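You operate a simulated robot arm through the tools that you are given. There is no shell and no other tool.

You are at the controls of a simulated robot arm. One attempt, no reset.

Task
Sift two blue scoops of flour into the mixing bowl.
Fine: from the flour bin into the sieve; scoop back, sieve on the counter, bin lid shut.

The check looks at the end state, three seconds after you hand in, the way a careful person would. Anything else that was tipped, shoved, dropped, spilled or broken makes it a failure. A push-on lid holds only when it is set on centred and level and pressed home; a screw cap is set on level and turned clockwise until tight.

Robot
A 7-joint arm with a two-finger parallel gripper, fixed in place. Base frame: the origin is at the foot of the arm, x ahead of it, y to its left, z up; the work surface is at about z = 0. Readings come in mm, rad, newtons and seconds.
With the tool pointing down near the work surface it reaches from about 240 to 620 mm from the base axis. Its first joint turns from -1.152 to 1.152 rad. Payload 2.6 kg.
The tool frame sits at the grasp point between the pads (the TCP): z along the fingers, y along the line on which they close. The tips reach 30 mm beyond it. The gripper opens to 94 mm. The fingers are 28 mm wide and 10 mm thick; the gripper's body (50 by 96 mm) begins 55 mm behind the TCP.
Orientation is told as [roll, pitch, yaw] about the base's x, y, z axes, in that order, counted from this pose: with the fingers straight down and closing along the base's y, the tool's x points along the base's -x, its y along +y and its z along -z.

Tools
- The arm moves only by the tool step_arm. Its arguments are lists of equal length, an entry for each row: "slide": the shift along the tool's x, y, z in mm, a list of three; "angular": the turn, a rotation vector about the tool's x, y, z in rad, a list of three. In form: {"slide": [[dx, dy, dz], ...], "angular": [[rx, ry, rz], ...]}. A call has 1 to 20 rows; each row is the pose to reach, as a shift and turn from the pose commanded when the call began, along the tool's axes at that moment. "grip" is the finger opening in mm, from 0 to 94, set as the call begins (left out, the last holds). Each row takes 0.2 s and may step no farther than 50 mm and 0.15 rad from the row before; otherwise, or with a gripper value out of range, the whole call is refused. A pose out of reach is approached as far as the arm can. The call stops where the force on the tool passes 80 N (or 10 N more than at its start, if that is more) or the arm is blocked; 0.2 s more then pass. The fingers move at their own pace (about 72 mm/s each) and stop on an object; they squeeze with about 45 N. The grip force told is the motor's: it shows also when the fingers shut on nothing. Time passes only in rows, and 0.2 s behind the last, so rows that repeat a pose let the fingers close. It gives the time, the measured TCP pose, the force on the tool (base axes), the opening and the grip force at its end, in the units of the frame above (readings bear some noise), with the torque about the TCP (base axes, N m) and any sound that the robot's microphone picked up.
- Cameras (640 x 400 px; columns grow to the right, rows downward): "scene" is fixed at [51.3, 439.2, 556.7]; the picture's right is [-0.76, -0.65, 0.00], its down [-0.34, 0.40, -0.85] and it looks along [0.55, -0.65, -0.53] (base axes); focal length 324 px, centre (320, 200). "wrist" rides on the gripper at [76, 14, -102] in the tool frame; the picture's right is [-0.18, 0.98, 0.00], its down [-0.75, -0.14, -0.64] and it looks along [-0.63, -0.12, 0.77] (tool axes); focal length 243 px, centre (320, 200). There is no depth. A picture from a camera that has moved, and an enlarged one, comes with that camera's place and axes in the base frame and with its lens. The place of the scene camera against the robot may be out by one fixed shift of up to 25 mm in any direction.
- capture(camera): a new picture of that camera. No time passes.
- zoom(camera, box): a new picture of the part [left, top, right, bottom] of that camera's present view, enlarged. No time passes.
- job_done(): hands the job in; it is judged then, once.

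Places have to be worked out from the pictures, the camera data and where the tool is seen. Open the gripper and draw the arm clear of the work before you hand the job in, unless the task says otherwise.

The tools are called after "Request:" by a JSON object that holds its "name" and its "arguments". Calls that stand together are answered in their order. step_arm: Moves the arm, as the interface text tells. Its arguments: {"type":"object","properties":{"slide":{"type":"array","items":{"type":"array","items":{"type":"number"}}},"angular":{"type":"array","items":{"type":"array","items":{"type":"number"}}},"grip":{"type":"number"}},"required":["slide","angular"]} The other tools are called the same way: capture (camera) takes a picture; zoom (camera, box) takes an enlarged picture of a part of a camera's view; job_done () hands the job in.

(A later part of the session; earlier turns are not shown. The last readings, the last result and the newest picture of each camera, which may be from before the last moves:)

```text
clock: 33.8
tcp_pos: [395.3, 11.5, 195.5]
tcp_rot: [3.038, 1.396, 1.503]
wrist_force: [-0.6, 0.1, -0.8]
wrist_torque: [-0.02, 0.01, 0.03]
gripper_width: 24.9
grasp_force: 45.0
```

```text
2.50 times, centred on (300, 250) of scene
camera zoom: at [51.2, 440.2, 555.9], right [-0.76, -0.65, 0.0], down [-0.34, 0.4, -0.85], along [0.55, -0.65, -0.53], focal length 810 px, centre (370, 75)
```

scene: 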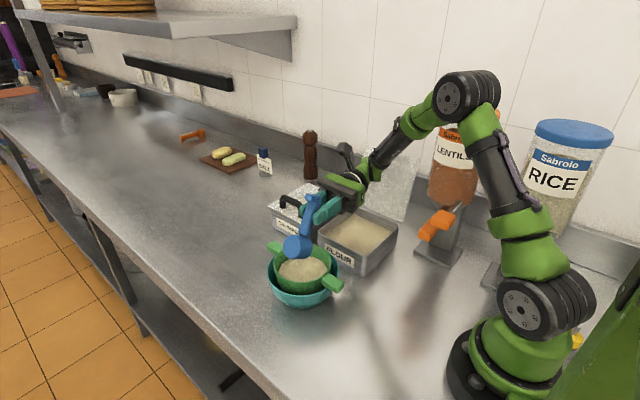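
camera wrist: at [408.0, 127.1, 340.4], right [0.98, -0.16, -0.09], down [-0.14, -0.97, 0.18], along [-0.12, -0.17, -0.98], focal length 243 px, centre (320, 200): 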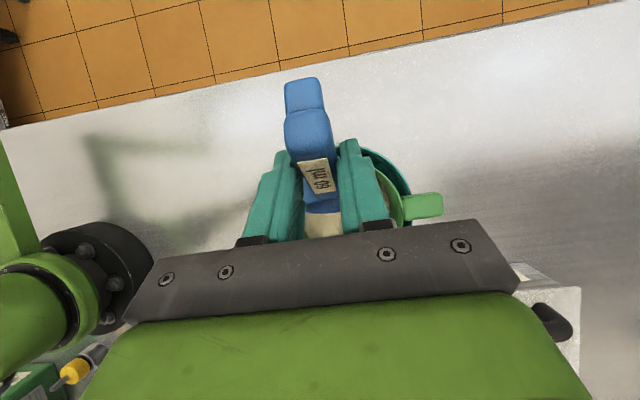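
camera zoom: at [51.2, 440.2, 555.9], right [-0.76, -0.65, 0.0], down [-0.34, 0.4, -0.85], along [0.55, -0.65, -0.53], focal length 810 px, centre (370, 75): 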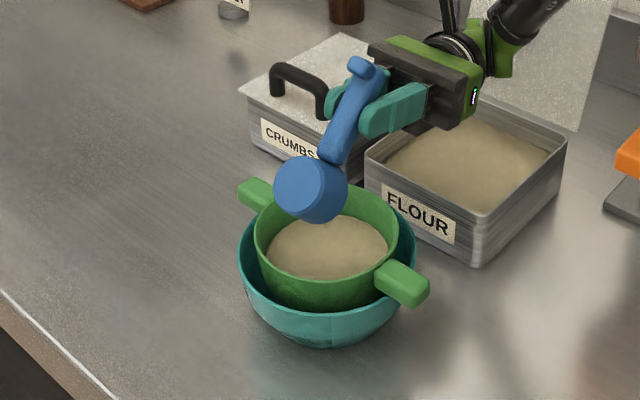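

The arm was near its limit for that last bit (pose slightly short), but the cup is emptied onto the mesh and nothing spilled. Now I swing back over the bin, keeping the cup pitched at 65° for the second scoop.

Request:
{"name": "step_arm", "arguments": {"slide": [[11.4, 0, 12.7], [27.6, -1, 7.7], [39.9, -1, -4.3], [45.9, -2, -19.4], [48.9, -2, -35.2], [45.9, -3, -52], [41, -3, -69.2], [33.4, -4, -82.9], [25.4, -4, -88.9], [25.4, -4, -88.9]], "angular": [[0, -0.14, 0], [0, -0.279, 0], [0, -0.419, 0], [0, -0.559, 0], [0, -0.698, 0], [0, -0.838, 0], [0, -0.977, 0], [0, -1.1, 0], [0, -1.222, 0], [0, -1.222, 0]]}}

Request:
{"name": "capture", "arguments": {"camera": "scene"}}

Request:
{"name": "capture", "arguments": {"camera": "wrist"}}

```text
clock: 36.0
tcp_pos: [389.9, -94.1, 196.3]
tcp_rot: [0.0, 0.532, -1.57]
wrist_force: [0.2, 1.0, -0.7]
wrist_torque: [-0.02, -0.03, 0.0]
gripper_width: 24.6
grasp_force: 45.3
```

```text
taken
```

scene: 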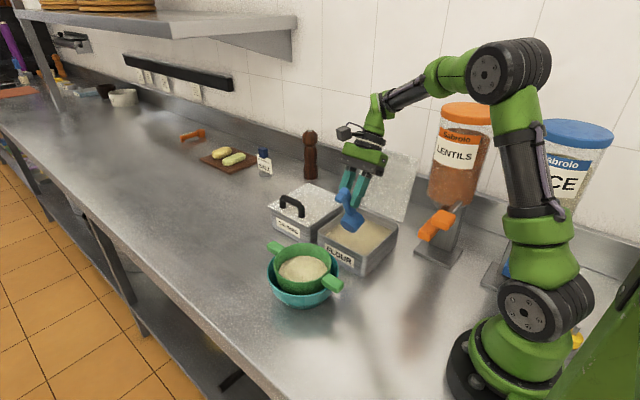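

```text
taken
camera wrist: at [403.6, -80.5, 321.8], right [0.98, -0.16, -0.09], down [-0.14, -0.98, 0.17], along [-0.12, -0.16, -0.98], focal length 243 px, centre (320, 200)
```

wrist: 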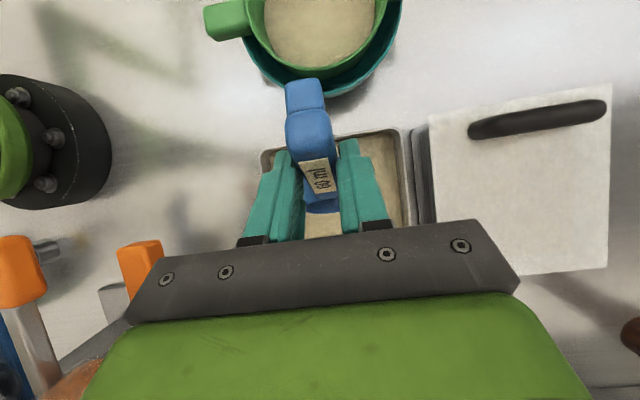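

Same start pose as before (just 4–5 mm higher). I repeat the scooping stroke with that height corrected.

Request:
{"name": "step_arm", "arguments": {"slide": [[-16.5, 0, 27], [-28.2, 0, 46.8], [-35.3, 0, 58.9], [-39.9, 0, 66.6], [-46.8, 0, 62.6], [-53.7, 0, 58.5], [-59.9, 0, 55.3], [-64.5, 0, 53.2], [-69.1, 0, 55.2], [-73.1, 0, 59.8], [-71.7, 0, 71.1], [-62, 0, 68.7], [-48.8, 0, 57.9], [-36.1, 0, 44.5], [-24.3, 0, 30.5], [-15.7, 0, 15.8], [-15.7, 0, 15.8]], "angular": [[0, 0, 0], [0, 0, 0], [0, 0, 0], [0, 0, 0], [0, 0, 0], [0, -0.035, 0], [0, -0.087, 0], [0, -0.157, 0], [0, -0.297, 0], [0, -0.436, 0], [0, -0.576, 0], [0, -0.716, 0], [0, -0.855, 0], [0, -0.995, 0], [0, -1.134, 0], [0, -1.134, 0], [0, -1.134, 0]]}}

Request:
{"name": "zoom", "arguments": {"camera": "scene", "box": [300, 130, 420, 280]}}

Request:
{"name": "zoom", "arguments": {"camera": "scene", "box": [350, 170, 400, 220]}}

```text
clock: 39.6
tcp_pos: [390.2, -99.5, 176.0]
tcp_rot: [-0.001, -0.6, -1.57]
wrist_force: [0.0, -1.0, -0.2]
wrist_torque: [-0.02, 0.0, 0.05]
gripper_width: 20.8
grasp_force: 44.7
```

```text
2.67 times, centred on (360, 205) of scene
camera zoom: at [51.3, 439.2, 556.7], right [-0.76, -0.65, 0.0], down [-0.34, 0.4, -0.85], along [0.55, -0.65, -0.53], focal length 864 px, centre (213, 187)
```

zoom: 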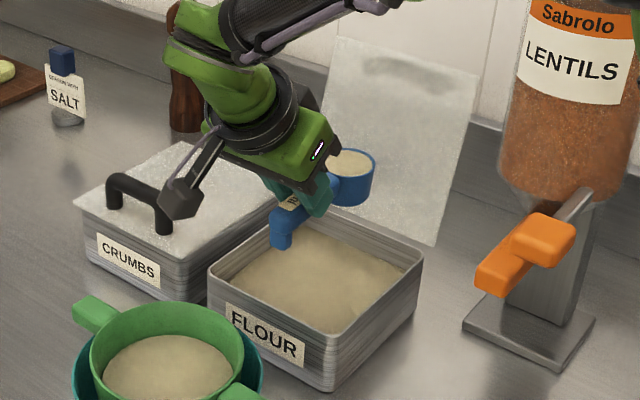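

```text
8.00 times, centred on (375, 195) of scene
camera zoom: at [51.3, 439.2, 556.7], right [-0.76, -0.65, 0.0], down [-0.34, 0.4, -0.85], along [0.55, -0.65, -0.53], focal length 2592 px, centre (-120, 240)
```

zoom: 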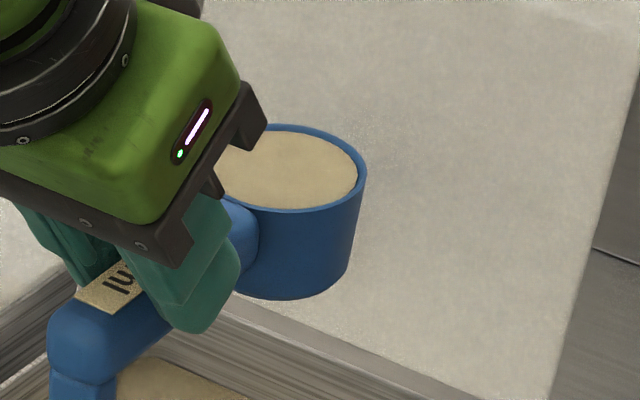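

The cup is full again, but the grip width changed from 25 to 20.8 mm, so the handle may have shifted in the fingers. Let me check it from the wrist camera before moving.

Request:
{"name": "capture", "arguments": {"camera": "wrist"}}

Request:
{"name": "zoom", "arguments": {"camera": "wrist", "box": [260, 60, 380, 240]}}

```text
taken
camera wrist: at [403.7, 21.5, 215.8], right [0.98, -0.15, 0.1], down [-0.14, -0.26, 0.96], along [-0.12, -0.95, -0.28], focal length 243 px, centre (320, 200)
```

wrist: 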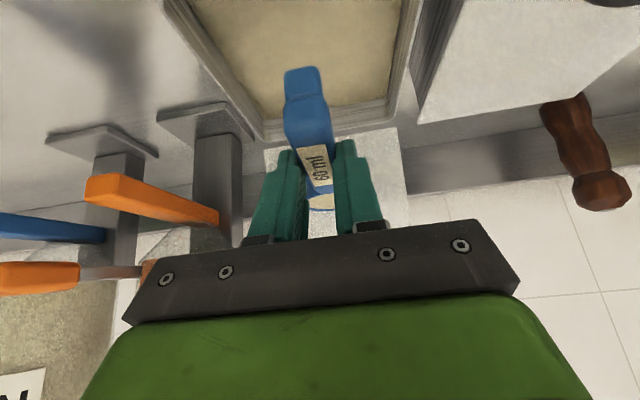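

```text
2.22 times, centred on (320, 150) of wrist
camera zoom: at [403.7, 21.5, 215.8], right [0.98, -0.15, 0.1], down [-0.14, -0.26, 0.96], along [-0.12, -0.95, -0.28], focal length 539 px, centre (320, 311)
```

zoom: 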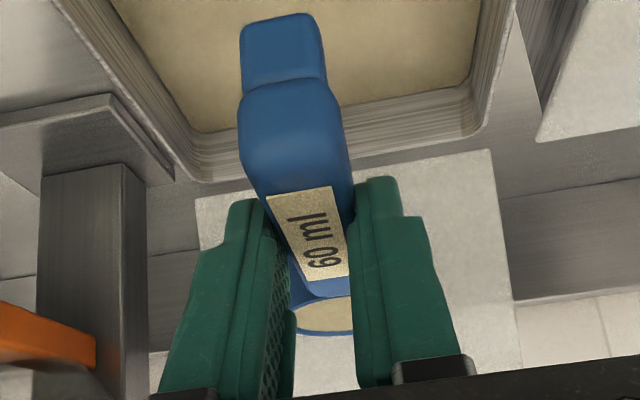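

The handle slid roughly 5 mm toward the fingertips but is still held squarely at 45 N, and the bin hasn't moved. The flour is level with the rim, so I carry it over to the sieve gently as before.

Request:
{"name": "step_arm", "arguments": {"slide": [[5, 0.1, -3], [16, 0.4, -9.5], [35, 0.8, -21], [57, 1.2, -34], [80, 1.7, -48], [103, 2.2, -61.5], [126, 2.7, -75], [149, 3.2, -89], [172, 3.7, -103], [194, 4.2, -116], [213, 4.6, -127.5], [228, 4.8, -136.5], [236, 5, -141], [238, 5, -142], [238, 5, -142]], "angular": [[0, 0, 0], [0, 0, 0], [0, 0, 0], [0, 0, 0], [0, 0, 0], [0, 0, 0], [0, 0, 0], [0, 0, 0], [0, 0, 0], [0, 0, 0], [0, 0, 0], [0, 0, 0], [0, 0, 0], [0, 0, 0], [0, 0, 0]]}}

Request:
{"name": "zoom", "arguments": {"camera": "scene", "box": [200, 190, 400, 330]}}

Request:
{"name": "capture", "arguments": {"camera": "wrist"}}

```text
clock: 42.8
tcp_pos: [394.6, 176.8, 155.9]
tcp_rot: [-0.001, -0.599, -1.57]
wrist_force: [-0.3, -0.3, -0.6]
wrist_torque: [0.02, 0.01, 0.03]
gripper_width: 20.8
grasp_force: 45.3
```

```text
2.86 times, centred on (300, 260) of scene
camera zoom: at [51.3, 439.2, 556.7], right [-0.76, -0.65, 0.0], down [-0.34, 0.4, -0.85], along [0.55, -0.65, -0.53], focal length 926 px, centre (377, 29)
```

zoom: 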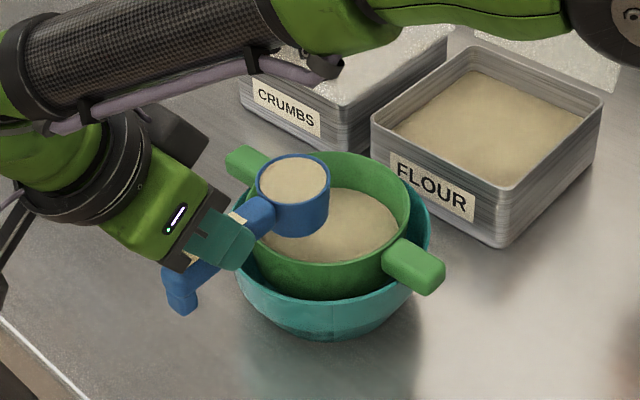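

```text
taken
camera wrist: at [409.2, 298.1, 197.3], right [0.98, -0.15, 0.1], down [-0.14, -0.26, 0.96], along [-0.12, -0.95, -0.28], focal length 243 px, centre (320, 200)
```

wrist: 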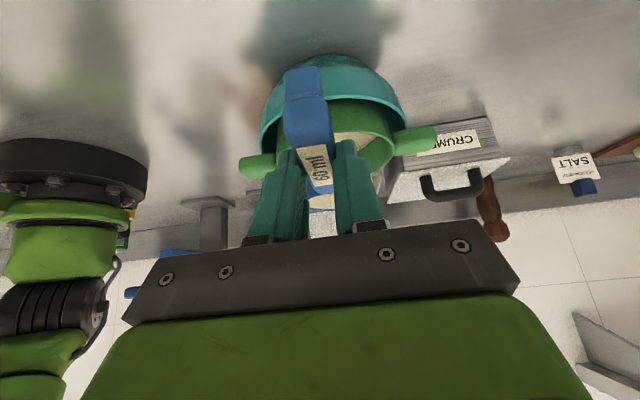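

Same position as the first pour, scoop full and level over the sieve. I pour the same way, about the lip.

Request:
{"name": "step_arm", "arguments": {"slide": [[-10.5, 0, -8.3], [-20.1, 0, -15.5], [-30.9, 0, -20.6], [-41.6, 0, -23], [-52.8, 0, -23.5], [-64.6, 0, -22.1], [-76.4, 0, -18.7], [-88.8, 0, -14.1], [-88.8, 0, -14.1]], "angular": [[0, 0.14, 0], [0, 0.279, 0], [0, 0.419, 0], [0, 0.559, 0], [0, 0.698, 0], [0, 0.838, 0], [0, 0.977, 0], [0, 1.117, 0], [0, 1.117, 0]]}}

Request:
{"name": "zoom", "arguments": {"camera": "scene", "box": [200, 170, 400, 330]}}

```text
clock: 44.8
tcp_pos: [394.1, 110.5, 219.3]
tcp_rot: [0.0, 0.517, -1.572]
wrist_force: [0.1, -0.4, -0.5]
wrist_torque: [-0.01, 0.04, -0.04]
gripper_width: 20.6
grasp_force: 44.8
```

```text
2.50 times, centred on (300, 250) of scene
camera zoom: at [51.3, 439.2, 556.7], right [-0.76, -0.65, 0.0], down [-0.34, 0.4, -0.85], along [0.55, -0.65, -0.53], focal length 810 px, centre (370, 75)
```

zoom: 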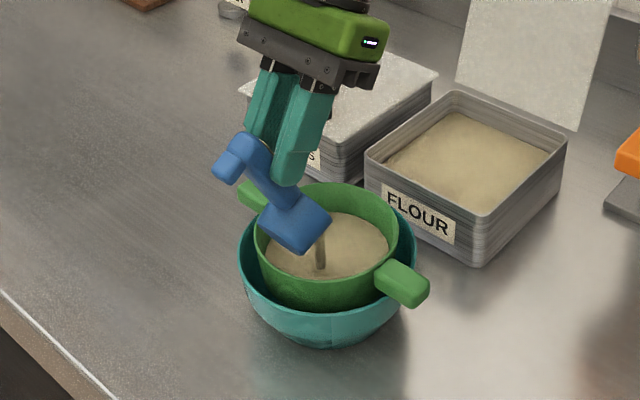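

The second scoop is pouring cleanly into the sieve. I continue the tilt to 120° and hold with a tiny shake.

Request:
{"name": "step_arm", "arguments": {"slide": [[-9.4, 0, -10.3], [-20.2, 0, -19.4], [-32.3, 0, -26.8], [-45.3, 0, -32.7], [-58.8, 0, -36.4], [-72.8, 0, -38.4], [-86.9, 0, -38.4], [-91.9, 0, -40.4], [-89, 0, -36], [-91.9, 0, -40.4], [-89, 0, -36], [-91.9, 0, -40.4], [-91.9, 0, -40.4]], "angular": [[0, 0.14, 0], [0, 0.279, 0], [0, 0.419, 0], [0, 0.559, 0], [0, 0.698, 0], [0, 0.838, 0], [0, 0.977, 0], [0, 1.03, 0], [0, 1.03, 0], [0, 1.03, 0], [0, 1.03, 0], [0, 1.03, 0], [0, 1.03, 0]]}}

Request:
{"name": "zoom", "arguments": {"camera": "scene", "box": [200, 170, 400, 330]}}

```text
clock: 47.6
tcp_pos: [394.7, 11.2, 208.1]
tcp_rot: [0.013, 1.546, -1.557]
wrist_force: [0.1, -1.2, -0.2]
wrist_torque: [0.01, -0.01, 0.03]
gripper_width: 20.8
grasp_force: 44.4
```

```text
2.50 times, centred on (300, 250) of scene
camera zoom: at [51.3, 439.2, 556.7], right [-0.76, -0.65, 0.0], down [-0.34, 0.4, -0.85], along [0.55, -0.65, -0.53], focal length 810 px, centre (370, 75)
```

zoom: 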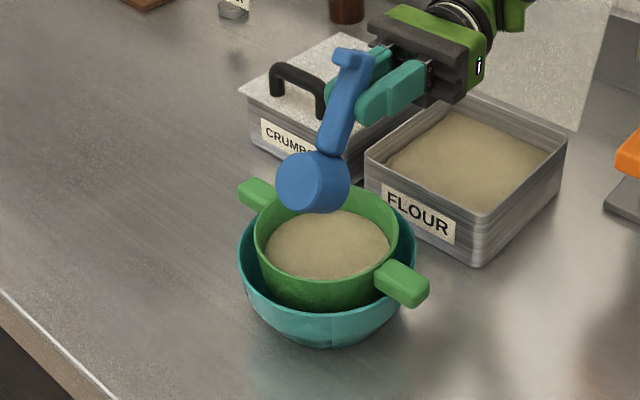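

Both scoops are in the sieve with nothing spilled. I now rotate the scoop back to level, moving out on the +y side.

Request:
{"name": "step_arm", "arguments": {"slide": [[14.4, 0, 16.7], [20.7, 0, 30.5], [25.1, 0, 44.4], [27.4, 0, 58.4], [27.8, 0, 72.4], [26.1, 0, 86.4], [24.4, 0, 99.5], [22.7, 0, 111.5], [19, 0, 123.6], [13.2, 0, 134.8], [7.5, 0, 143.9], [1.6, 0, 152], [-6.2, 0, 159.2], [-14.1, 0, 164.4], [-22, 0, 167.6], [-24, 0, 167.7], [-24, 0, 167.7]], "angular": [[0, -0.14, 0], [0, -0.28, 0], [0, -0.42, 0], [0, -0.56, 0], [0, -0.7, 0], [0, -0.84, 0], [0, -0.98, 0], [0, -1.12, 0], [0, -1.26, 0], [0, -1.4, 0], [0, -1.54, 0], [0, -1.68, 0], [0, -1.82, 0], [0, -1.96, 0], [0, -2.1, 0], [0, -2.147, 0], [0, -2.147, 0]]}}

Request:
{"name": "zoom", "arguments": {"camera": "scene", "box": [200, 190, 400, 330]}}

Request:
{"name": "capture", "arguments": {"camera": "wrist"}}

```text
clock: 51.2
tcp_pos: [395.8, 178.3, 181.7]
tcp_rot: [0.0, -0.603, -1.57]
wrist_force: [-0.4, 0.9, -0.4]
wrist_torque: [0.06, 0.01, 0.02]
gripper_width: 20.6
grasp_force: 44.9
```

```text
2.86 times, centred on (300, 260) of scene
camera zoom: at [51.3, 439.2, 556.7], right [-0.76, -0.65, 0.0], down [-0.34, 0.4, -0.85], along [0.55, -0.65, -0.53], focal length 926 px, centre (377, 29)
```

zoom: 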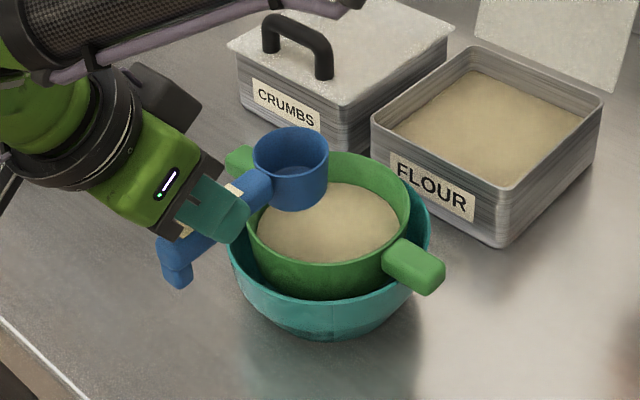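

```text
taken
camera wrist: at [409.6, 299.6, 221.7], right [0.98, -0.15, 0.1], down [-0.14, -0.26, 0.96], along [-0.12, -0.95, -0.27], focal length 243 px, centre (320, 200)
```

wrist: 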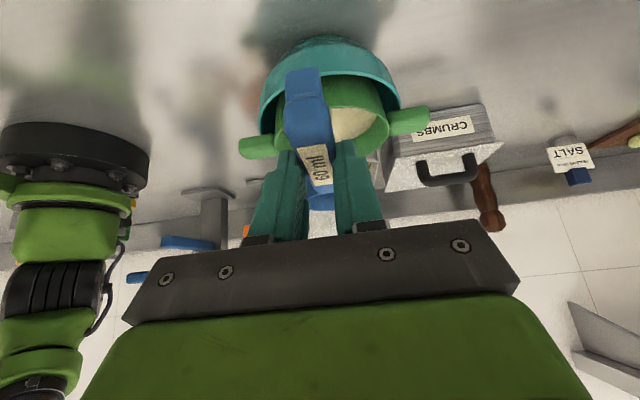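

The cup is empty and level. I carry the scoop back over its original spot, staying high until past the sieve handle and then coming down to about 50 mm above resting height.

Request:
{"name": "step_arm", "arguments": {"slide": [[-6, -24, 4], [-14, -56, 10], [-22, -90, 16], [-30, -122, 21], [-38, -150.8, 26], [-22, -150.8, 50], [-7, -150.8, 72], [8.3, -150.8, 93.6], [8.3, -150.8, 93.6]], "angular": [[0, 0, 0], [0, 0, 0], [0, 0, 0], [0, 0, 0], [0, 0, 0], [0, 0, 0], [0, 0, 0], [0, 0, 0], [0, 0, 0]]}}

Request:
{"name": "zoom", "arguments": {"camera": "scene", "box": [280, 270, 420, 380]}}

Request:
{"name": "capture", "arguments": {"camera": "wrist"}}

```text
clock: 53.2
tcp_pos: [243.9, 130.4, 98.2]
tcp_rot: [-0.001, -0.601, -1.57]
wrist_force: [0.1, 0.6, 0.2]
wrist_torque: [0.02, -0.01, -0.01]
gripper_width: 20.4
grasp_force: 45.2
```

```text
3.64 times, centred on (350, 325) of scene
camera zoom: at [51.3, 439.2, 556.7], right [-0.76, -0.65, 0.0], down [-0.34, 0.4, -0.85], along [0.55, -0.65, -0.53], focal length 1178 px, centre (211, -254)
```

zoom: 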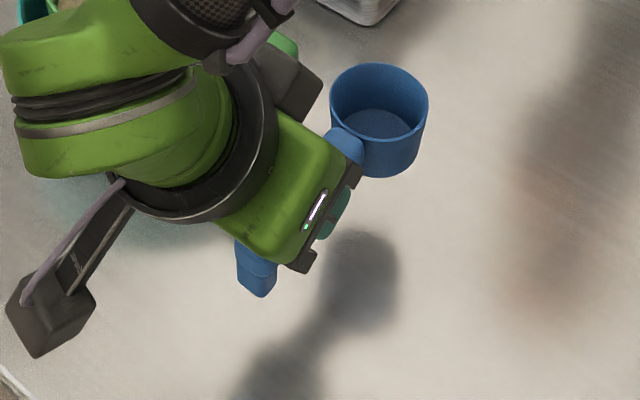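

```text
taken
camera wrist: at [258.5, 252.0, 138.7], right [0.98, -0.15, 0.1], down [-0.14, -0.26, 0.96], along [-0.12, -0.95, -0.28], focal length 243 px, centre (320, 200)
```

wrist: 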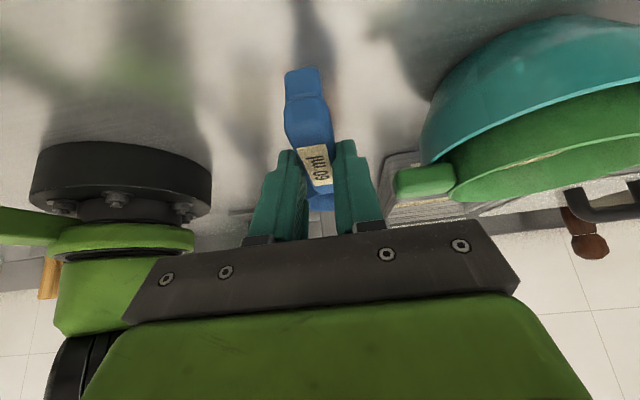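

The scoop hovers over its original place. I lower it to a few millimetres above the counter with a small pitch correction for the slip, then look.

Request:
{"name": "step_arm", "arguments": {"slide": [[7.5, 0, 11], [15, 0, 22], [22.6, 0, 33], [22.6, 0, 33]], "angular": [[0, 0.012, 0], [0, 0.024, 0], [0, 0.036, 0], [0, 0.036, 0]]}}

Request:
{"name": "zoom", "arguments": {"camera": "scene", "box": [310, 290, 400, 370]}}

Request:
{"name": "capture", "arguments": {"camera": "wrist"}}

```text
clock: 54.2
tcp_pos: [244.8, 132.0, 58.7]
tcp_rot: [0.001, -0.563, -1.571]
wrist_force: [0.6, 0.4, -0.1]
wrist_torque: [0.02, 0.01, -0.01]
gripper_width: 20.7
grasp_force: 44.7
```

```text
5.00 times, centred on (355, 330) of scene
camera zoom: at [51.3, 439.2, 556.7], right [-0.76, -0.65, 0.0], down [-0.34, 0.4, -0.85], along [0.55, -0.65, -0.53], focal length 1620 px, centre (145, -450)
```

zoom: 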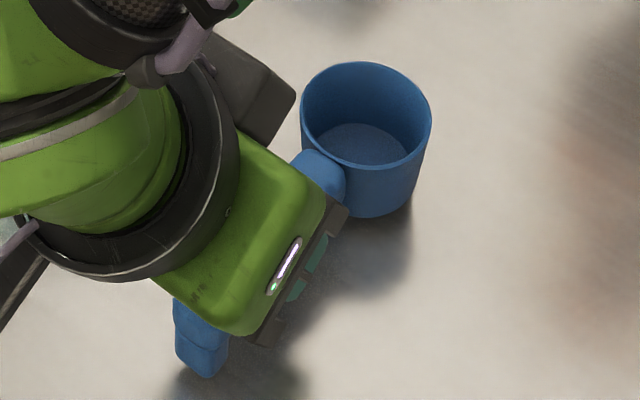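

```text
taken
camera wrist: at [258.9, 251.0, 103.6], right [0.98, -0.16, 0.1], down [-0.14, -0.29, 0.95], along [-0.12, -0.94, -0.31], focal length 243 px, centre (320, 200)
```

wrist: 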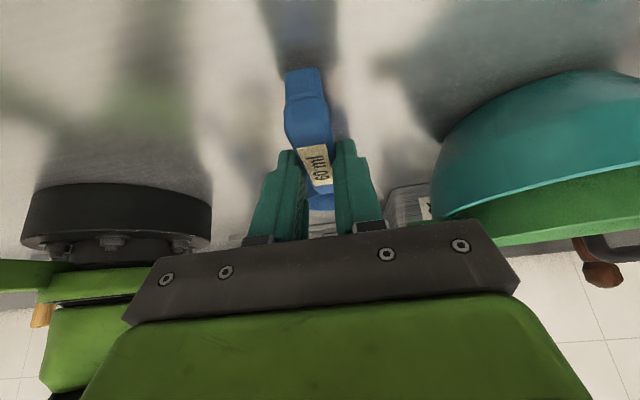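

Comparing with the first picture, the scoop is about 4 mm above the counter. I lower in small steps and watch the force.

Request:
{"name": "step_arm", "arguments": {"slide": [[0.8, 0, 1.3], [1.6, 0, 2.5], [1.9, 0, 3.0], [1.9, 0, 3.0]], "angular": [[0, 0, 0], [0, 0, 0], [0, 0, 0], [0, 0, 0]]}}

Request:
{"name": "zoom", "arguments": {"camera": "scene", "box": [310, 290, 400, 370]}}

```text
clock: 55.2
tcp_pos: [245.0, 132.1, 55.2]
tcp_rot: [0.001, -0.564, -1.572]
wrist_force: [-0.6, -0.5, 0.0]
wrist_torque: [0.04, 0.01, 0.0]
gripper_width: 20.6
grasp_force: 44.7
```

```text
5.00 times, centred on (355, 330) of scene
camera zoom: at [51.3, 439.2, 556.7], right [-0.76, -0.65, 0.0], down [-0.34, 0.4, -0.85], along [0.55, -0.65, -0.53], focal length 1620 px, centre (145, -450)
```

zoom: 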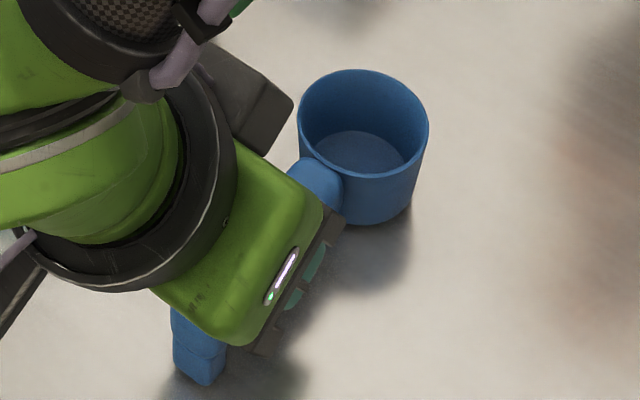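

It is within a millimetre of the original position. A further 1 mm down to touch.

Request:
{"name": "step_arm", "arguments": {"slide": [[0.3, 0, 0.4], [0.5, 0, 0.85], [0.5, 0, 0.85], [0.5, 0, 0.85]], "angular": [[0, 0, 0], [0, 0, 0], [0, 0, 0], [0, 0, 0]]}}

```text
clock: 56.2
tcp_pos: [246.1, 133.0, 53.9]
tcp_rot: [0.001, -0.563, -1.57]
wrist_force: [0.5, 0.3, -0.7]
wrist_torque: [-0.01, 0.04, 0.02]
gripper_width: 20.7
grasp_force: 45.1
```

No contact yet (force within noise). I go down another 1 mm.

Request:
{"name": "step_arm", "arguments": {"slide": [[0.3, 0, 0.4], [0.5, 0, 0.85], [0.5, 0, 0.85], [0.5, 0, 0.85]], "angular": [[0, 0, 0], [0, 0, 0], [0, 0, 0], [0, 0, 0]]}}

Request:
{"name": "zoom", "arguments": {"camera": "scene", "box": [310, 290, 400, 370]}}

```text
clock: 57.2
tcp_pos: [245.7, 132.2, 54.0]
tcp_rot: [-0.001, -0.566, -1.571]
wrist_force: [-0.7, 0.1, -0.2]
wrist_torque: [0.03, -0.02, 0.0]
gripper_width: 20.6
grasp_force: 45.1
```

```text
5.00 times, centred on (355, 330) of scene
camera zoom: at [51.3, 439.2, 556.7], right [-0.76, -0.65, 0.0], down [-0.34, 0.4, -0.85], along [0.55, -0.65, -0.53], focal length 1620 px, centre (145, -450)
```

zoom: 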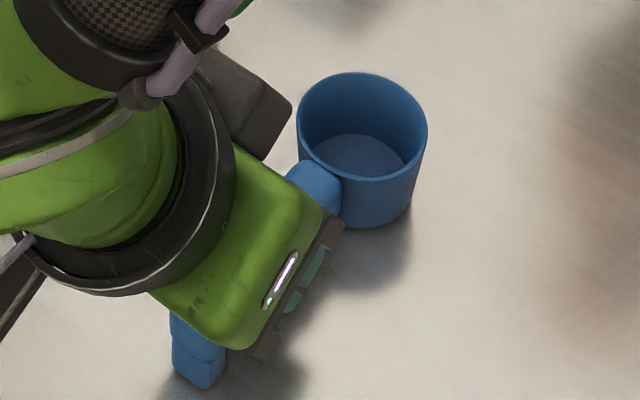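

The scoop is at its original spot to within a couple of millimetres and essentially on the counter. I release it.

Request:
{"name": "step_arm", "arguments": {"slide": [[0.2, 0, 0.3], [0.2, 0, 0.3], [0.2, 0, 0.3]], "angular": [[0, 0, 0], [0, 0, 0], [0, 0, 0]], "grip": 46}}

Request:
{"name": "zoom", "arguments": {"camera": "scene", "box": [310, 290, 400, 370]}}

Request:
{"name": "capture", "arguments": {"camera": "wrist"}}

```text
clock: 58.0
tcp_pos: [245.0, 133.2, 54.1]
tcp_rot: [-0.001, -0.563, -1.57]
wrist_force: [-0.4, -0.2, 0.1]
wrist_torque: [0.01, 0.01, -0.01]
gripper_width: 45.6
grasp_force: 0.1
```

```text
5.00 times, centred on (355, 330) of scene
camera zoom: at [51.3, 439.2, 556.7], right [-0.76, -0.65, 0.0], down [-0.34, 0.4, -0.85], along [0.55, -0.65, -0.53], focal length 1620 px, centre (145, -450)
```

zoom: 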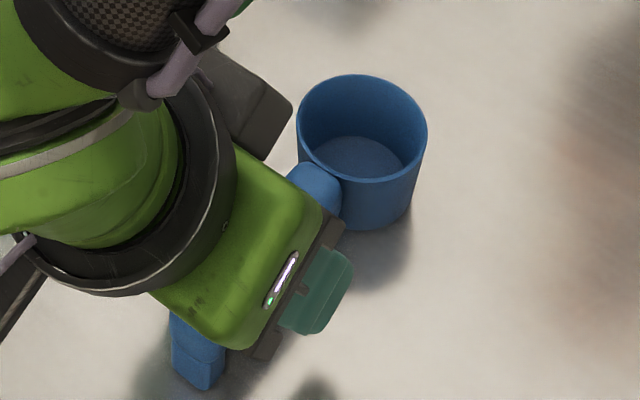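

```text
taken
camera wrist: at [259.0, 252.1, 97.9], right [0.98, -0.16, 0.1], down [-0.14, -0.29, 0.95], along [-0.12, -0.94, -0.31], focal length 243 px, centre (320, 200)
```

wrist: 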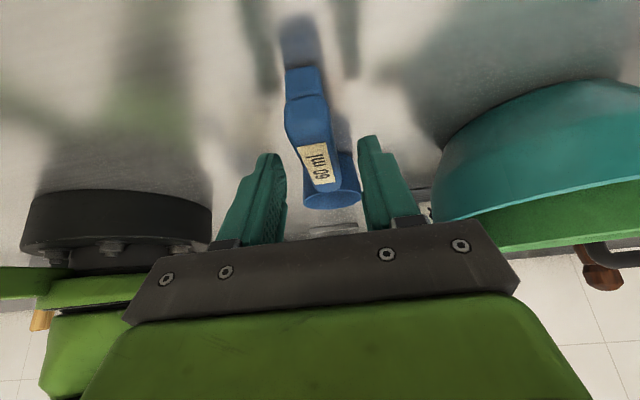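

The scoop is standing upright where it was. I back out along the approach axis and bring the hand upright.

Request:
{"name": "step_arm", "arguments": {"slide": [[0, 0, -15], [0, 0, -40], [0, 0, -70], [0, 0, -105], [-8, 0, -118], [-16, 0, -131], [-24, 0, -143], [-32, 0, -156], [-32, 0, -156]], "angular": [[0, 0, 0], [0, 0, 0], [0, 0, 0], [0, 0, 0], [0, 0.14, 0], [0, 0.28, 0], [0, 0.42, 0], [0, 0.563, 0], [0, 0.563, 0]]}}

Request:
{"name": "zoom", "arguments": {"camera": "scene", "box": [310, 290, 400, 370]}}

```text
clock: 60.0
tcp_pos: [245.4, 189.6, 202.1]
tcp_rot: [0.001, 0.0, -1.57]
wrist_force: [0.0, 0.8, 0.3]
wrist_torque: [-0.01, 0.05, -0.01]
gripper_width: 46.1
grasp_force: 0.1
```

```text
5.00 times, centred on (355, 330) of scene
camera zoom: at [51.3, 439.2, 556.7], right [-0.76, -0.65, 0.0], down [-0.34, 0.4, -0.85], along [0.55, -0.65, -0.53], focal length 1620 px, centre (145, -450)
```

zoom: 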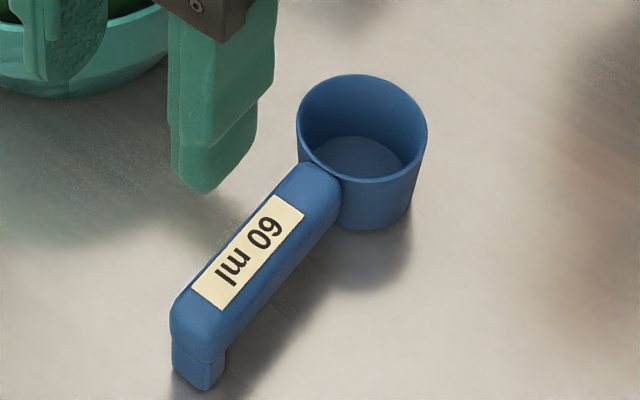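

The scoop is back in place. Now I yaw the hand back to 0 and move up over the near side of the sieve to inspect its handle.

Request:
{"name": "step_arm", "arguments": {"slide": [[-12, 3, -8], [-24, 6, -16], [-36, 9, -24], [-48, 13, -32], [-60, 16, -40], [-72, 19, -46], [-84, 22, -52], [-96, 25, -58], [-108, 28, -60], [-120, 32, -60], [-130, 35, -60], [-130, 35, -60]], "angular": [[0, 0, -0.143], [0, 0, -0.286], [0, 0, -0.428], [0, 0, -0.571], [0, 0, -0.714], [0, 0, -0.857], [0, 0, -1.0], [0, 0, -1.142], [0, 0, -1.285], [0, 0, -1.428], [0, 0, -1.571], [0, 0, -1.571]], "grip": 70}}

Request:
{"name": "capture", "arguments": {"camera": "wrist"}}

Request:
{"name": "zoom", "arguments": {"camera": "wrist", "box": [220, 0, 420, 180]}}

Request:
{"name": "zoom", "arguments": {"camera": "scene", "box": [240, 220, 360, 320]}}

```text
clock: 62.6
tcp_pos: [280.3, 58.6, 262.1]
tcp_rot: [-0.002, 0.0, 0.001]
wrist_force: [-0.4, 0.2, -0.1]
wrist_torque: [0.0, 0.02, 0.01]
gripper_width: 69.9
grasp_force: 0.1
```

```text
taken
camera wrist: at [203.6, 73.7, 364.0], right [0.18, 0.98, 0.0], down [0.75, -0.14, 0.64], along [0.63, -0.12, -0.77], focal length 243 px, centre (320, 200)
```

wrist: 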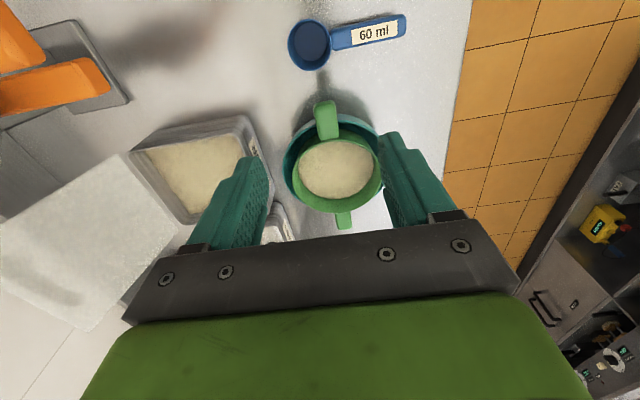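

```text
2.22 times, centred on (320, 90) of wrist
camera zoom: at [203.6, 73.7, 364.0], right [0.18, 0.98, 0.0], down [0.75, -0.14, 0.64], along [0.63, -0.12, -0.77], focal length 539 px, centre (320, 444)
```

zoom: 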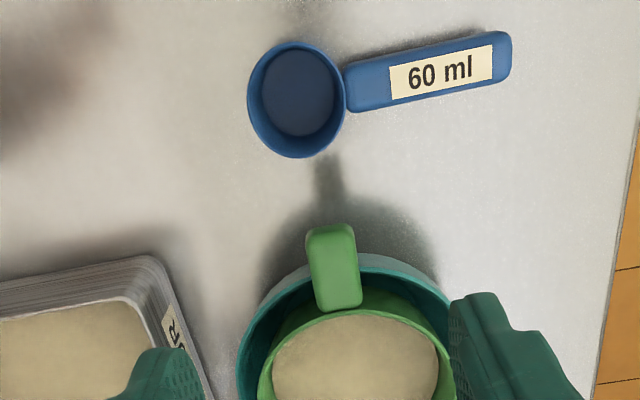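

```text
4.00 times, centred on (300, 270) of scene
camera zoom: at [51.3, 439.2, 556.7], right [-0.76, -0.65, 0.0], down [-0.34, 0.4, -0.85], along [0.55, -0.65, -0.53], focal length 1296 px, centre (400, -80)
```

zoom: 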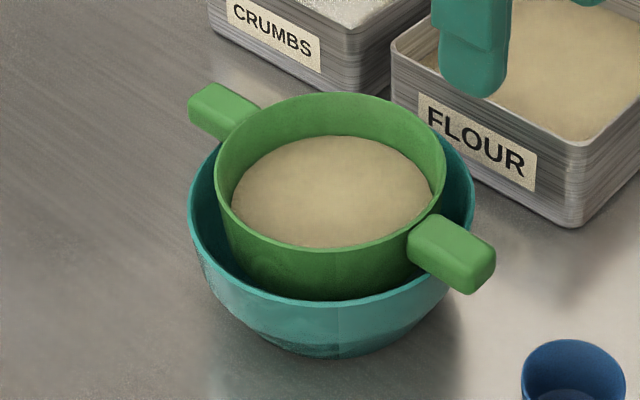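

The sieve handle near the base spans x≈295–337, y≈60, about 24 mm wide, resting on the bowl rim (z≈67). I move to a pre-grasp point above it.

Request:
{"name": "step_arm", "arguments": {"slide": [[-8, 0.4, 36], [-16, 0.8, 74], [-22, 1.2, 104], [-25.7, 1.4, 120], [-25.7, 1.4, 120]], "angular": [[0, 0, 0], [0, 0, 0], [0, 0, 0], [0, 0, 0], [0, 0, 0]]}}

Request:
{"name": "capture", "arguments": {"camera": "wrist"}}

Request:
{"name": "zoom", "arguments": {"camera": "scene", "box": [240, 190, 400, 320]}}

```text
clock: 63.8
tcp_pos: [305.8, 60.0, 143.7]
tcp_rot: [-0.002, -0.001, 0.001]
wrist_force: [0.4, -0.3, -0.4]
wrist_torque: [-0.01, 0.01, -0.01]
gripper_width: 69.9
grasp_force: 0.1
```

```text
taken
camera wrist: at [228.7, 75.3, 244.0], right [0.18, 0.98, 0.0], down [0.75, -0.14, 0.64], along [0.63, -0.12, -0.77], focal length 243 px, centre (320, 200)
```

wrist: 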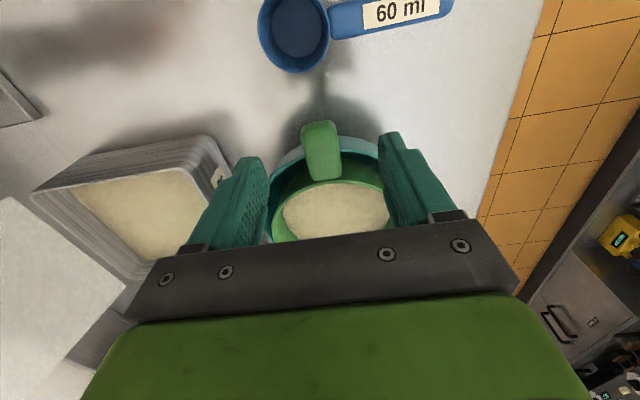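

```text
3.08 times, centred on (320, 255) of scene
camera zoom: at [51.3, 439.2, 556.7], right [-0.76, -0.65, 0.0], down [-0.34, 0.4, -0.85], along [0.55, -0.65, -0.53], focal length 997 px, centre (320, 31)
```

zoom: 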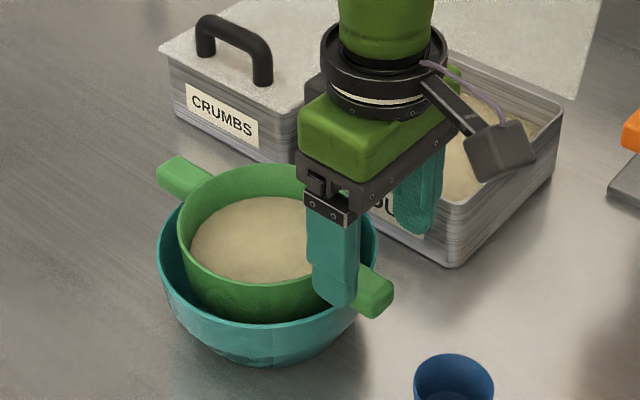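

The handle is centred between the fingers (y≈59). I descend straight down so the TCP is just above handle height (z≈84).

Request:
{"name": "step_arm", "arguments": {"slide": [[0, -0.5, 20], [0, -0.5, 40], [0, -0.5, 54], [0, -0.5, 59], [0, -0.5, 59]], "angular": [[0, 0, 0], [0, 0, 0], [0, 0, 0], [0, 0, 0], [0, 0, 0]]}}

Request:
{"name": "capture", "arguments": {"camera": "wrist"}}

Request:
{"name": "zoom", "arguments": {"camera": "scene", "box": [240, 210, 400, 320]}}

```text
clock: 65.0
tcp_pos: [306.3, 59.2, 83.7]
tcp_rot: [-0.001, 0.0, 0.002]
wrist_force: [0.3, 0.5, -0.2]
wrist_torque: [0.01, 0.01, -0.02]
gripper_width: 69.9
grasp_force: 0.1
```

```text
taken
camera wrist: at [229.0, 73.9, 184.8], right [0.18, 0.98, 0.0], down [0.75, -0.14, 0.64], along [0.63, -0.12, -0.77], focal length 243 px, centre (320, 200)
```

wrist: 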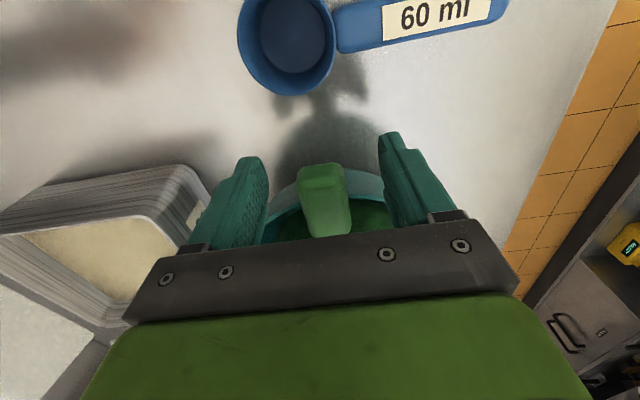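

```text
3.64 times, centred on (320, 265) of scene
camera zoom: at [51.3, 439.2, 556.7], right [-0.76, -0.65, 0.0], down [-0.34, 0.4, -0.85], along [0.55, -0.65, -0.53], focal length 1178 px, centre (320, -36)
```

zoom: 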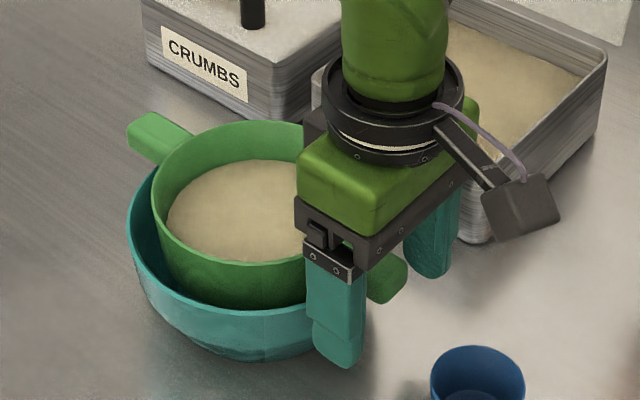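

The handle is between the fingers, roughly z 70–88. I close the gripper on it.

Request:
{"name": "step_arm", "arguments": {"slide": [[0, 0, 0], [0, 0, 0], [0, 0, 0], [0, 0, 0], [0, 0, 0]], "angular": [[0, 0, 0], [0, 0, 0], [0, 0, 0], [0, 0, 0], [0, 0, 0]], "grip": 0}}

Request:
{"name": "zoom", "arguments": {"camera": "scene", "box": [240, 210, 400, 320]}}

Request:
{"name": "capture", "arguments": {"camera": "wrist"}}

```text
clock: 66.2
tcp_pos: [306.6, 59.0, 83.6]
tcp_rot: [-0.001, 0.0, 0.0]
wrist_force: [-0.3, -0.4, 0.0]
wrist_torque: [-0.03, 0.01, -0.04]
gripper_width: 29.8
grasp_force: 44.8
```

```text
3.64 times, centred on (320, 265) of scene
camera zoom: at [51.3, 439.2, 556.7], right [-0.76, -0.65, 0.0], down [-0.34, 0.4, -0.85], along [0.55, -0.65, -0.53], focal length 1178 px, centre (320, -36)
```

zoom: 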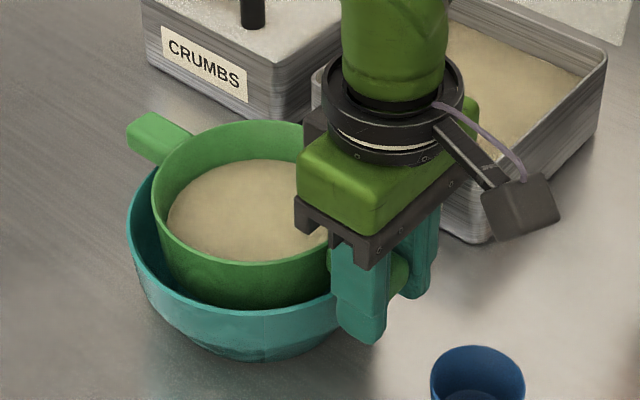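

```text
taken
camera wrist: at [229.1, 73.9, 184.9], right [0.18, 0.98, 0.0], down [0.75, -0.14, 0.64], along [0.63, -0.12, -0.77], focal length 243 px, centre (320, 200)
```

wrist: 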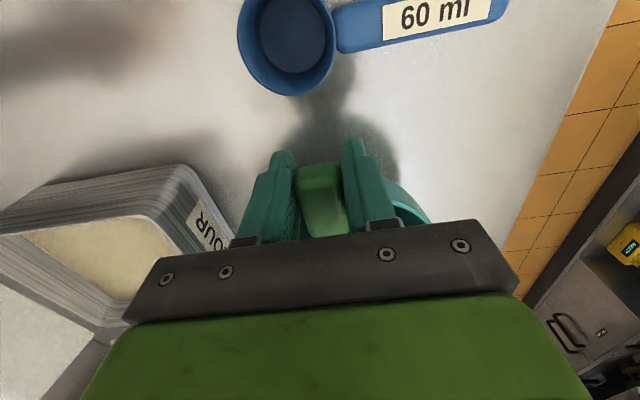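

Gripped (29.8 mm, 45 N) without moving the bowl. I lift the sieve slowly by about 20 mm so its mesh stays just inside the bowl rim.

Request:
{"name": "step_arm", "arguments": {"slide": [[0, 0, -3], [0, 0, -7], [0, 0, -12], [0, 0, -17], [0, 0, -20], [0, 0, -20]], "angular": [[0, 0, 0], [0, 0, 0], [0, 0, 0], [0, 0, 0], [0, 0, 0], [0, 0, 0]]}}

Request:
{"name": "zoom", "arguments": {"camera": "scene", "box": [240, 210, 400, 320]}}

```text
clock: 67.6
tcp_pos: [305.7, 59.7, 102.1]
tcp_rot: [-0.001, -0.002, 0.0]
wrist_force: [-0.6, 0.1, -1.7]
wrist_torque: [0.01, 0.21, -0.02]
gripper_width: 29.4
grasp_force: 45.1
```

```text
3.64 times, centred on (320, 265) of scene
camera zoom: at [51.3, 439.2, 556.7], right [-0.76, -0.65, 0.0], down [-0.34, 0.4, -0.85], along [0.55, -0.65, -0.53], focal length 1178 px, centre (320, -36)
```

zoom: 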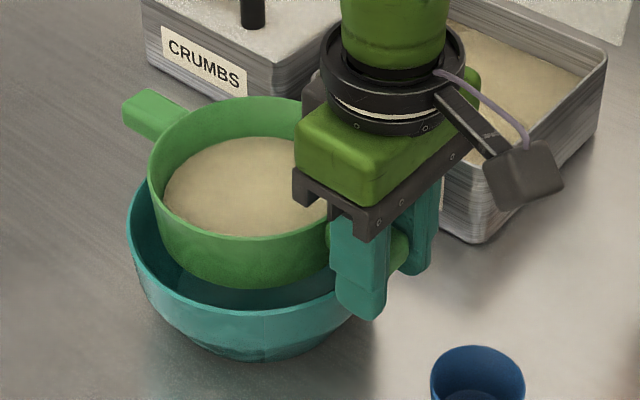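

The sieve lifted level and the bowl stayed put (about 1.7 N load). Now I shake it gently side to side over the bowl and see whether the flour passes through.

Request:
{"name": "step_arm", "arguments": {"slide": [[0, 4, 0], [0, -4, 0], [0, 5, 0], [0, -5, 0], [0, 5, 0], [0, -5, 0], [0, 5, 0], [0, -5, 0], [0, 5, 0], [0, -5, 0], [0, 5, 0], [0, -5, 0], [0, 5, 0], [0, -5, 0], [0, 3, 0], [0, 0, 0]], "angular": [[0, 0, 0], [0, 0, 0], [0, 0, 0], [0, 0, 0], [0, 0, 0], [0, 0, 0], [0, 0, 0], [0, 0, 0], [0, 0, 0], [0, 0, 0], [0, 0, 0], [0, 0, 0], [0, 0, 0], [0, 0, 0], [0, 0, 0], [0, 0, 0]]}}

Request:
{"name": "zoom", "arguments": {"camera": "scene", "box": [240, 210, 400, 320]}}

```text
clock: 71.0
tcp_pos: [305.5, 60.4, 103.0]
tcp_rot: [-0.001, 0.001, 0.0]
wrist_force: [0.5, -0.8, -1.4]
wrist_torque: [0.03, 0.13, -0.02]
gripper_width: 29.6
grasp_force: 45.2
```

```text
3.64 times, centred on (320, 265) of scene
camera zoom: at [51.3, 439.2, 556.7], right [-0.76, -0.65, 0.0], down [-0.34, 0.4, -0.85], along [0.55, -0.65, -0.53], focal length 1178 px, centre (320, -36)
```

zoom: 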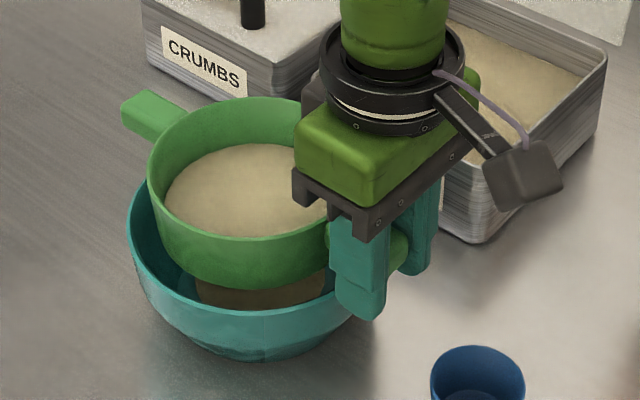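

Flour is sifting through into the bowl and the level in the sieve has dropped. I keep shaking.

Request:
{"name": "step_arm", "arguments": {"slide": [[0, 5, 0], [0, -5, 0], [0, 6, 0], [0, -6, 0], [0, 6, 0], [0, -6, 0], [0, 6, 0], [0, -6, 0], [0, 6, 0], [0, -6, 0], [0, 6, 0], [0, -6, 0], [0, 6, 0], [0, -6, 0], [0, 6, 0], [0, -6, 0], [0, 6, 0], [0, -6, 0], [0, 3, 0], [0, 0, 0]], "angular": [[0, 0, 0], [0, 0, 0], [0, 0, 0], [0, 0, 0], [0, 0, 0], [0, 0, 0], [0, 0, 0], [0, 0, 0], [0, 0, 0], [0, 0, 0], [0, 0, 0], [0, 0, 0], [0, 0, 0], [0, 0, 0], [0, 0, 0], [0, 0, 0], [0, 0, 0], [0, 0, 0], [0, 0, 0], [0, 0, 0]]}}

Request:
{"name": "zoom", "arguments": {"camera": "scene", "box": [240, 210, 400, 320]}}

```text
clock: 75.2
tcp_pos: [303.7, 58.3, 102.6]
tcp_rot: [-0.002, 0.0, 0.001]
wrist_force: [-0.3, 0.1, -1.5]
wrist_torque: [0.0, 0.17, 0.01]
gripper_width: 29.4
grasp_force: 44.9
```

```text
3.64 times, centred on (320, 265) of scene
camera zoom: at [51.3, 439.2, 556.7], right [-0.76, -0.65, 0.0], down [-0.34, 0.4, -0.85], along [0.55, -0.65, -0.53], focal length 1178 px, centre (320, -36)
```

zoom: 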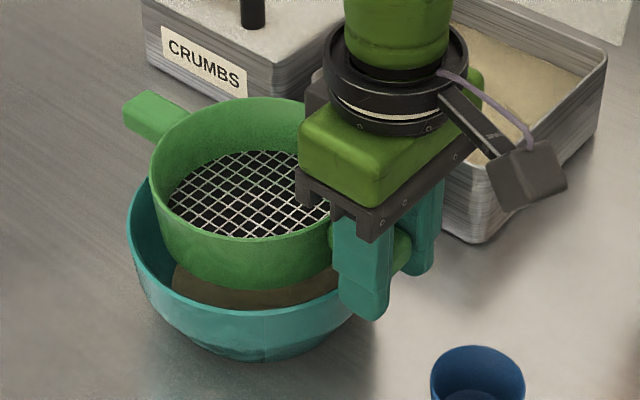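

The mesh is now clear. A few more shakes to make sure nothing is left, then a close look.

Request:
{"name": "step_arm", "arguments": {"slide": [[0, 5, 0], [0, -5, 0], [0, 6, 0], [0, -6, 0], [0, 6, 0], [0, -6, 0], [0, 6, 0], [0, -6, 0], [0, 6, 0], [0, -6, 0], [0, 6, 0], [0, -6, 0], [0, 6, 0], [0, -6, 0], [0, 3, 0], [0, 0, 0], [0, 0, 0]], "angular": [[0, 0, 0], [0, 0, 0], [0, 0, 0], [0, 0, 0], [0, 0, 0], [0, 0, 0], [0, 0, 0], [0, 0, 0], [0, 0, 0], [0, 0, 0], [0, 0, 0], [0, 0, 0], [0, 0, 0], [0, 0, 0], [0, 0, 0], [0, 0, 0], [0, 0, 0]]}}

Request:
{"name": "zoom", "arguments": {"camera": "scene", "box": [265, 225, 345, 300]}}

Request:
{"name": "capture", "arguments": {"camera": "scene"}}

```text
clock: 78.8
tcp_pos: [305.5, 60.5, 103.8]
tcp_rot: [-0.003, -0.001, -0.001]
wrist_force: [1.4, 0.1, -0.9]
wrist_torque: [-0.01, 0.13, 0.0]
gripper_width: 29.3
grasp_force: 44.6
```

```text
5.33 times, centred on (305, 262) of scene
camera zoom: at [51.3, 439.2, 556.7], right [-0.76, -0.65, 0.0], down [-0.34, 0.4, -0.85], along [0.55, -0.65, -0.53], focal length 1728 px, centre (400, -133)
```

zoom: 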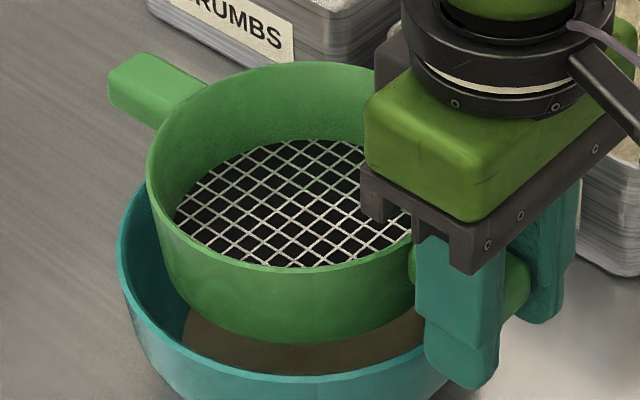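

```text
taken
```

scene: 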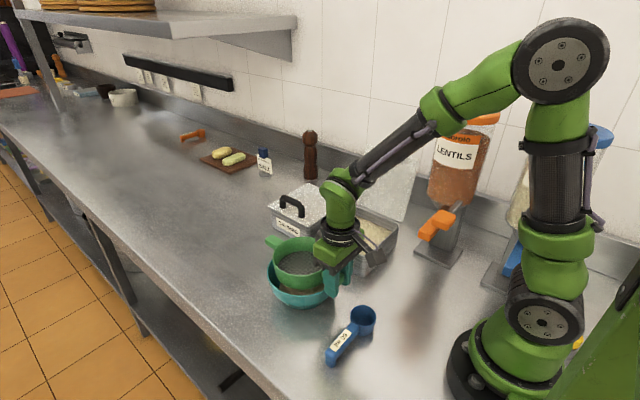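

The mesh is clean and the flour is in the bowl. I lift the sieve clear of the bowl and carry it further along the counter to the empty area around x≈595, y≈75.

Request:
{"name": "step_arm", "arguments": {"slide": [[0, 0, -8], [0, 0, -24], [0, 0, -44], [0, 0, -62], [0, 0, -70], [-10, 1, -70], [-30, 3, -70], [-55, 5, -70], [-85, 7, -70], [-115, 9, -70], [-145, 11, -70], [-170, 13, -70], [-188, 14, -70], [-197, 15, -70], [-200, 15, -70], [-200, 15, -70]], "angular": [[0, 0, 0], [0, 0, 0], [0, 0, 0], [0, 0, 0], [0, 0, 0], [0, 0, 0], [0, 0, 0], [0, 0, 0], [0, 0, 0], [0, 0, 0], [0, 0, 0], [0, 0, 0], [0, 0, 0], [0, 0, 0], [0, 0, 0], [0, 0, 0]]}}

Request:
{"name": "capture", "arguments": {"camera": "scene"}}

Request:
{"name": "capture", "arguments": {"camera": "wrist"}}

```text
clock: 82.2
tcp_pos: [506.5, 76.1, 171.7]
tcp_rot: [-0.002, 0.0, -0.001]
wrist_force: [-0.7, -0.3, -0.9]
wrist_torque: [-0.02, 0.2, 0.0]
gripper_width: 29.6
grasp_force: 44.8
```

```text
taken
```

scene: 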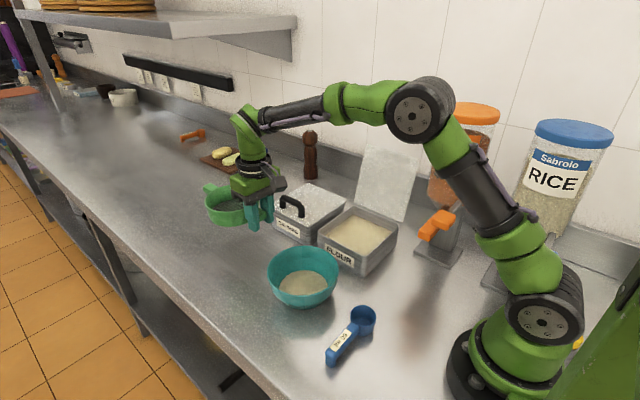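

```text
taken
camera wrist: at [429.6, 90.3, 274.2], right [0.18, 0.98, 0.0], down [0.75, -0.14, 0.64], along [0.63, -0.12, -0.77], focal length 243 px, centre (320, 200)
```

wrist: 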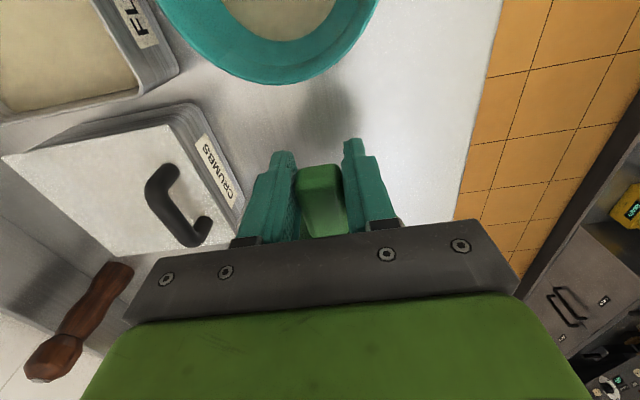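

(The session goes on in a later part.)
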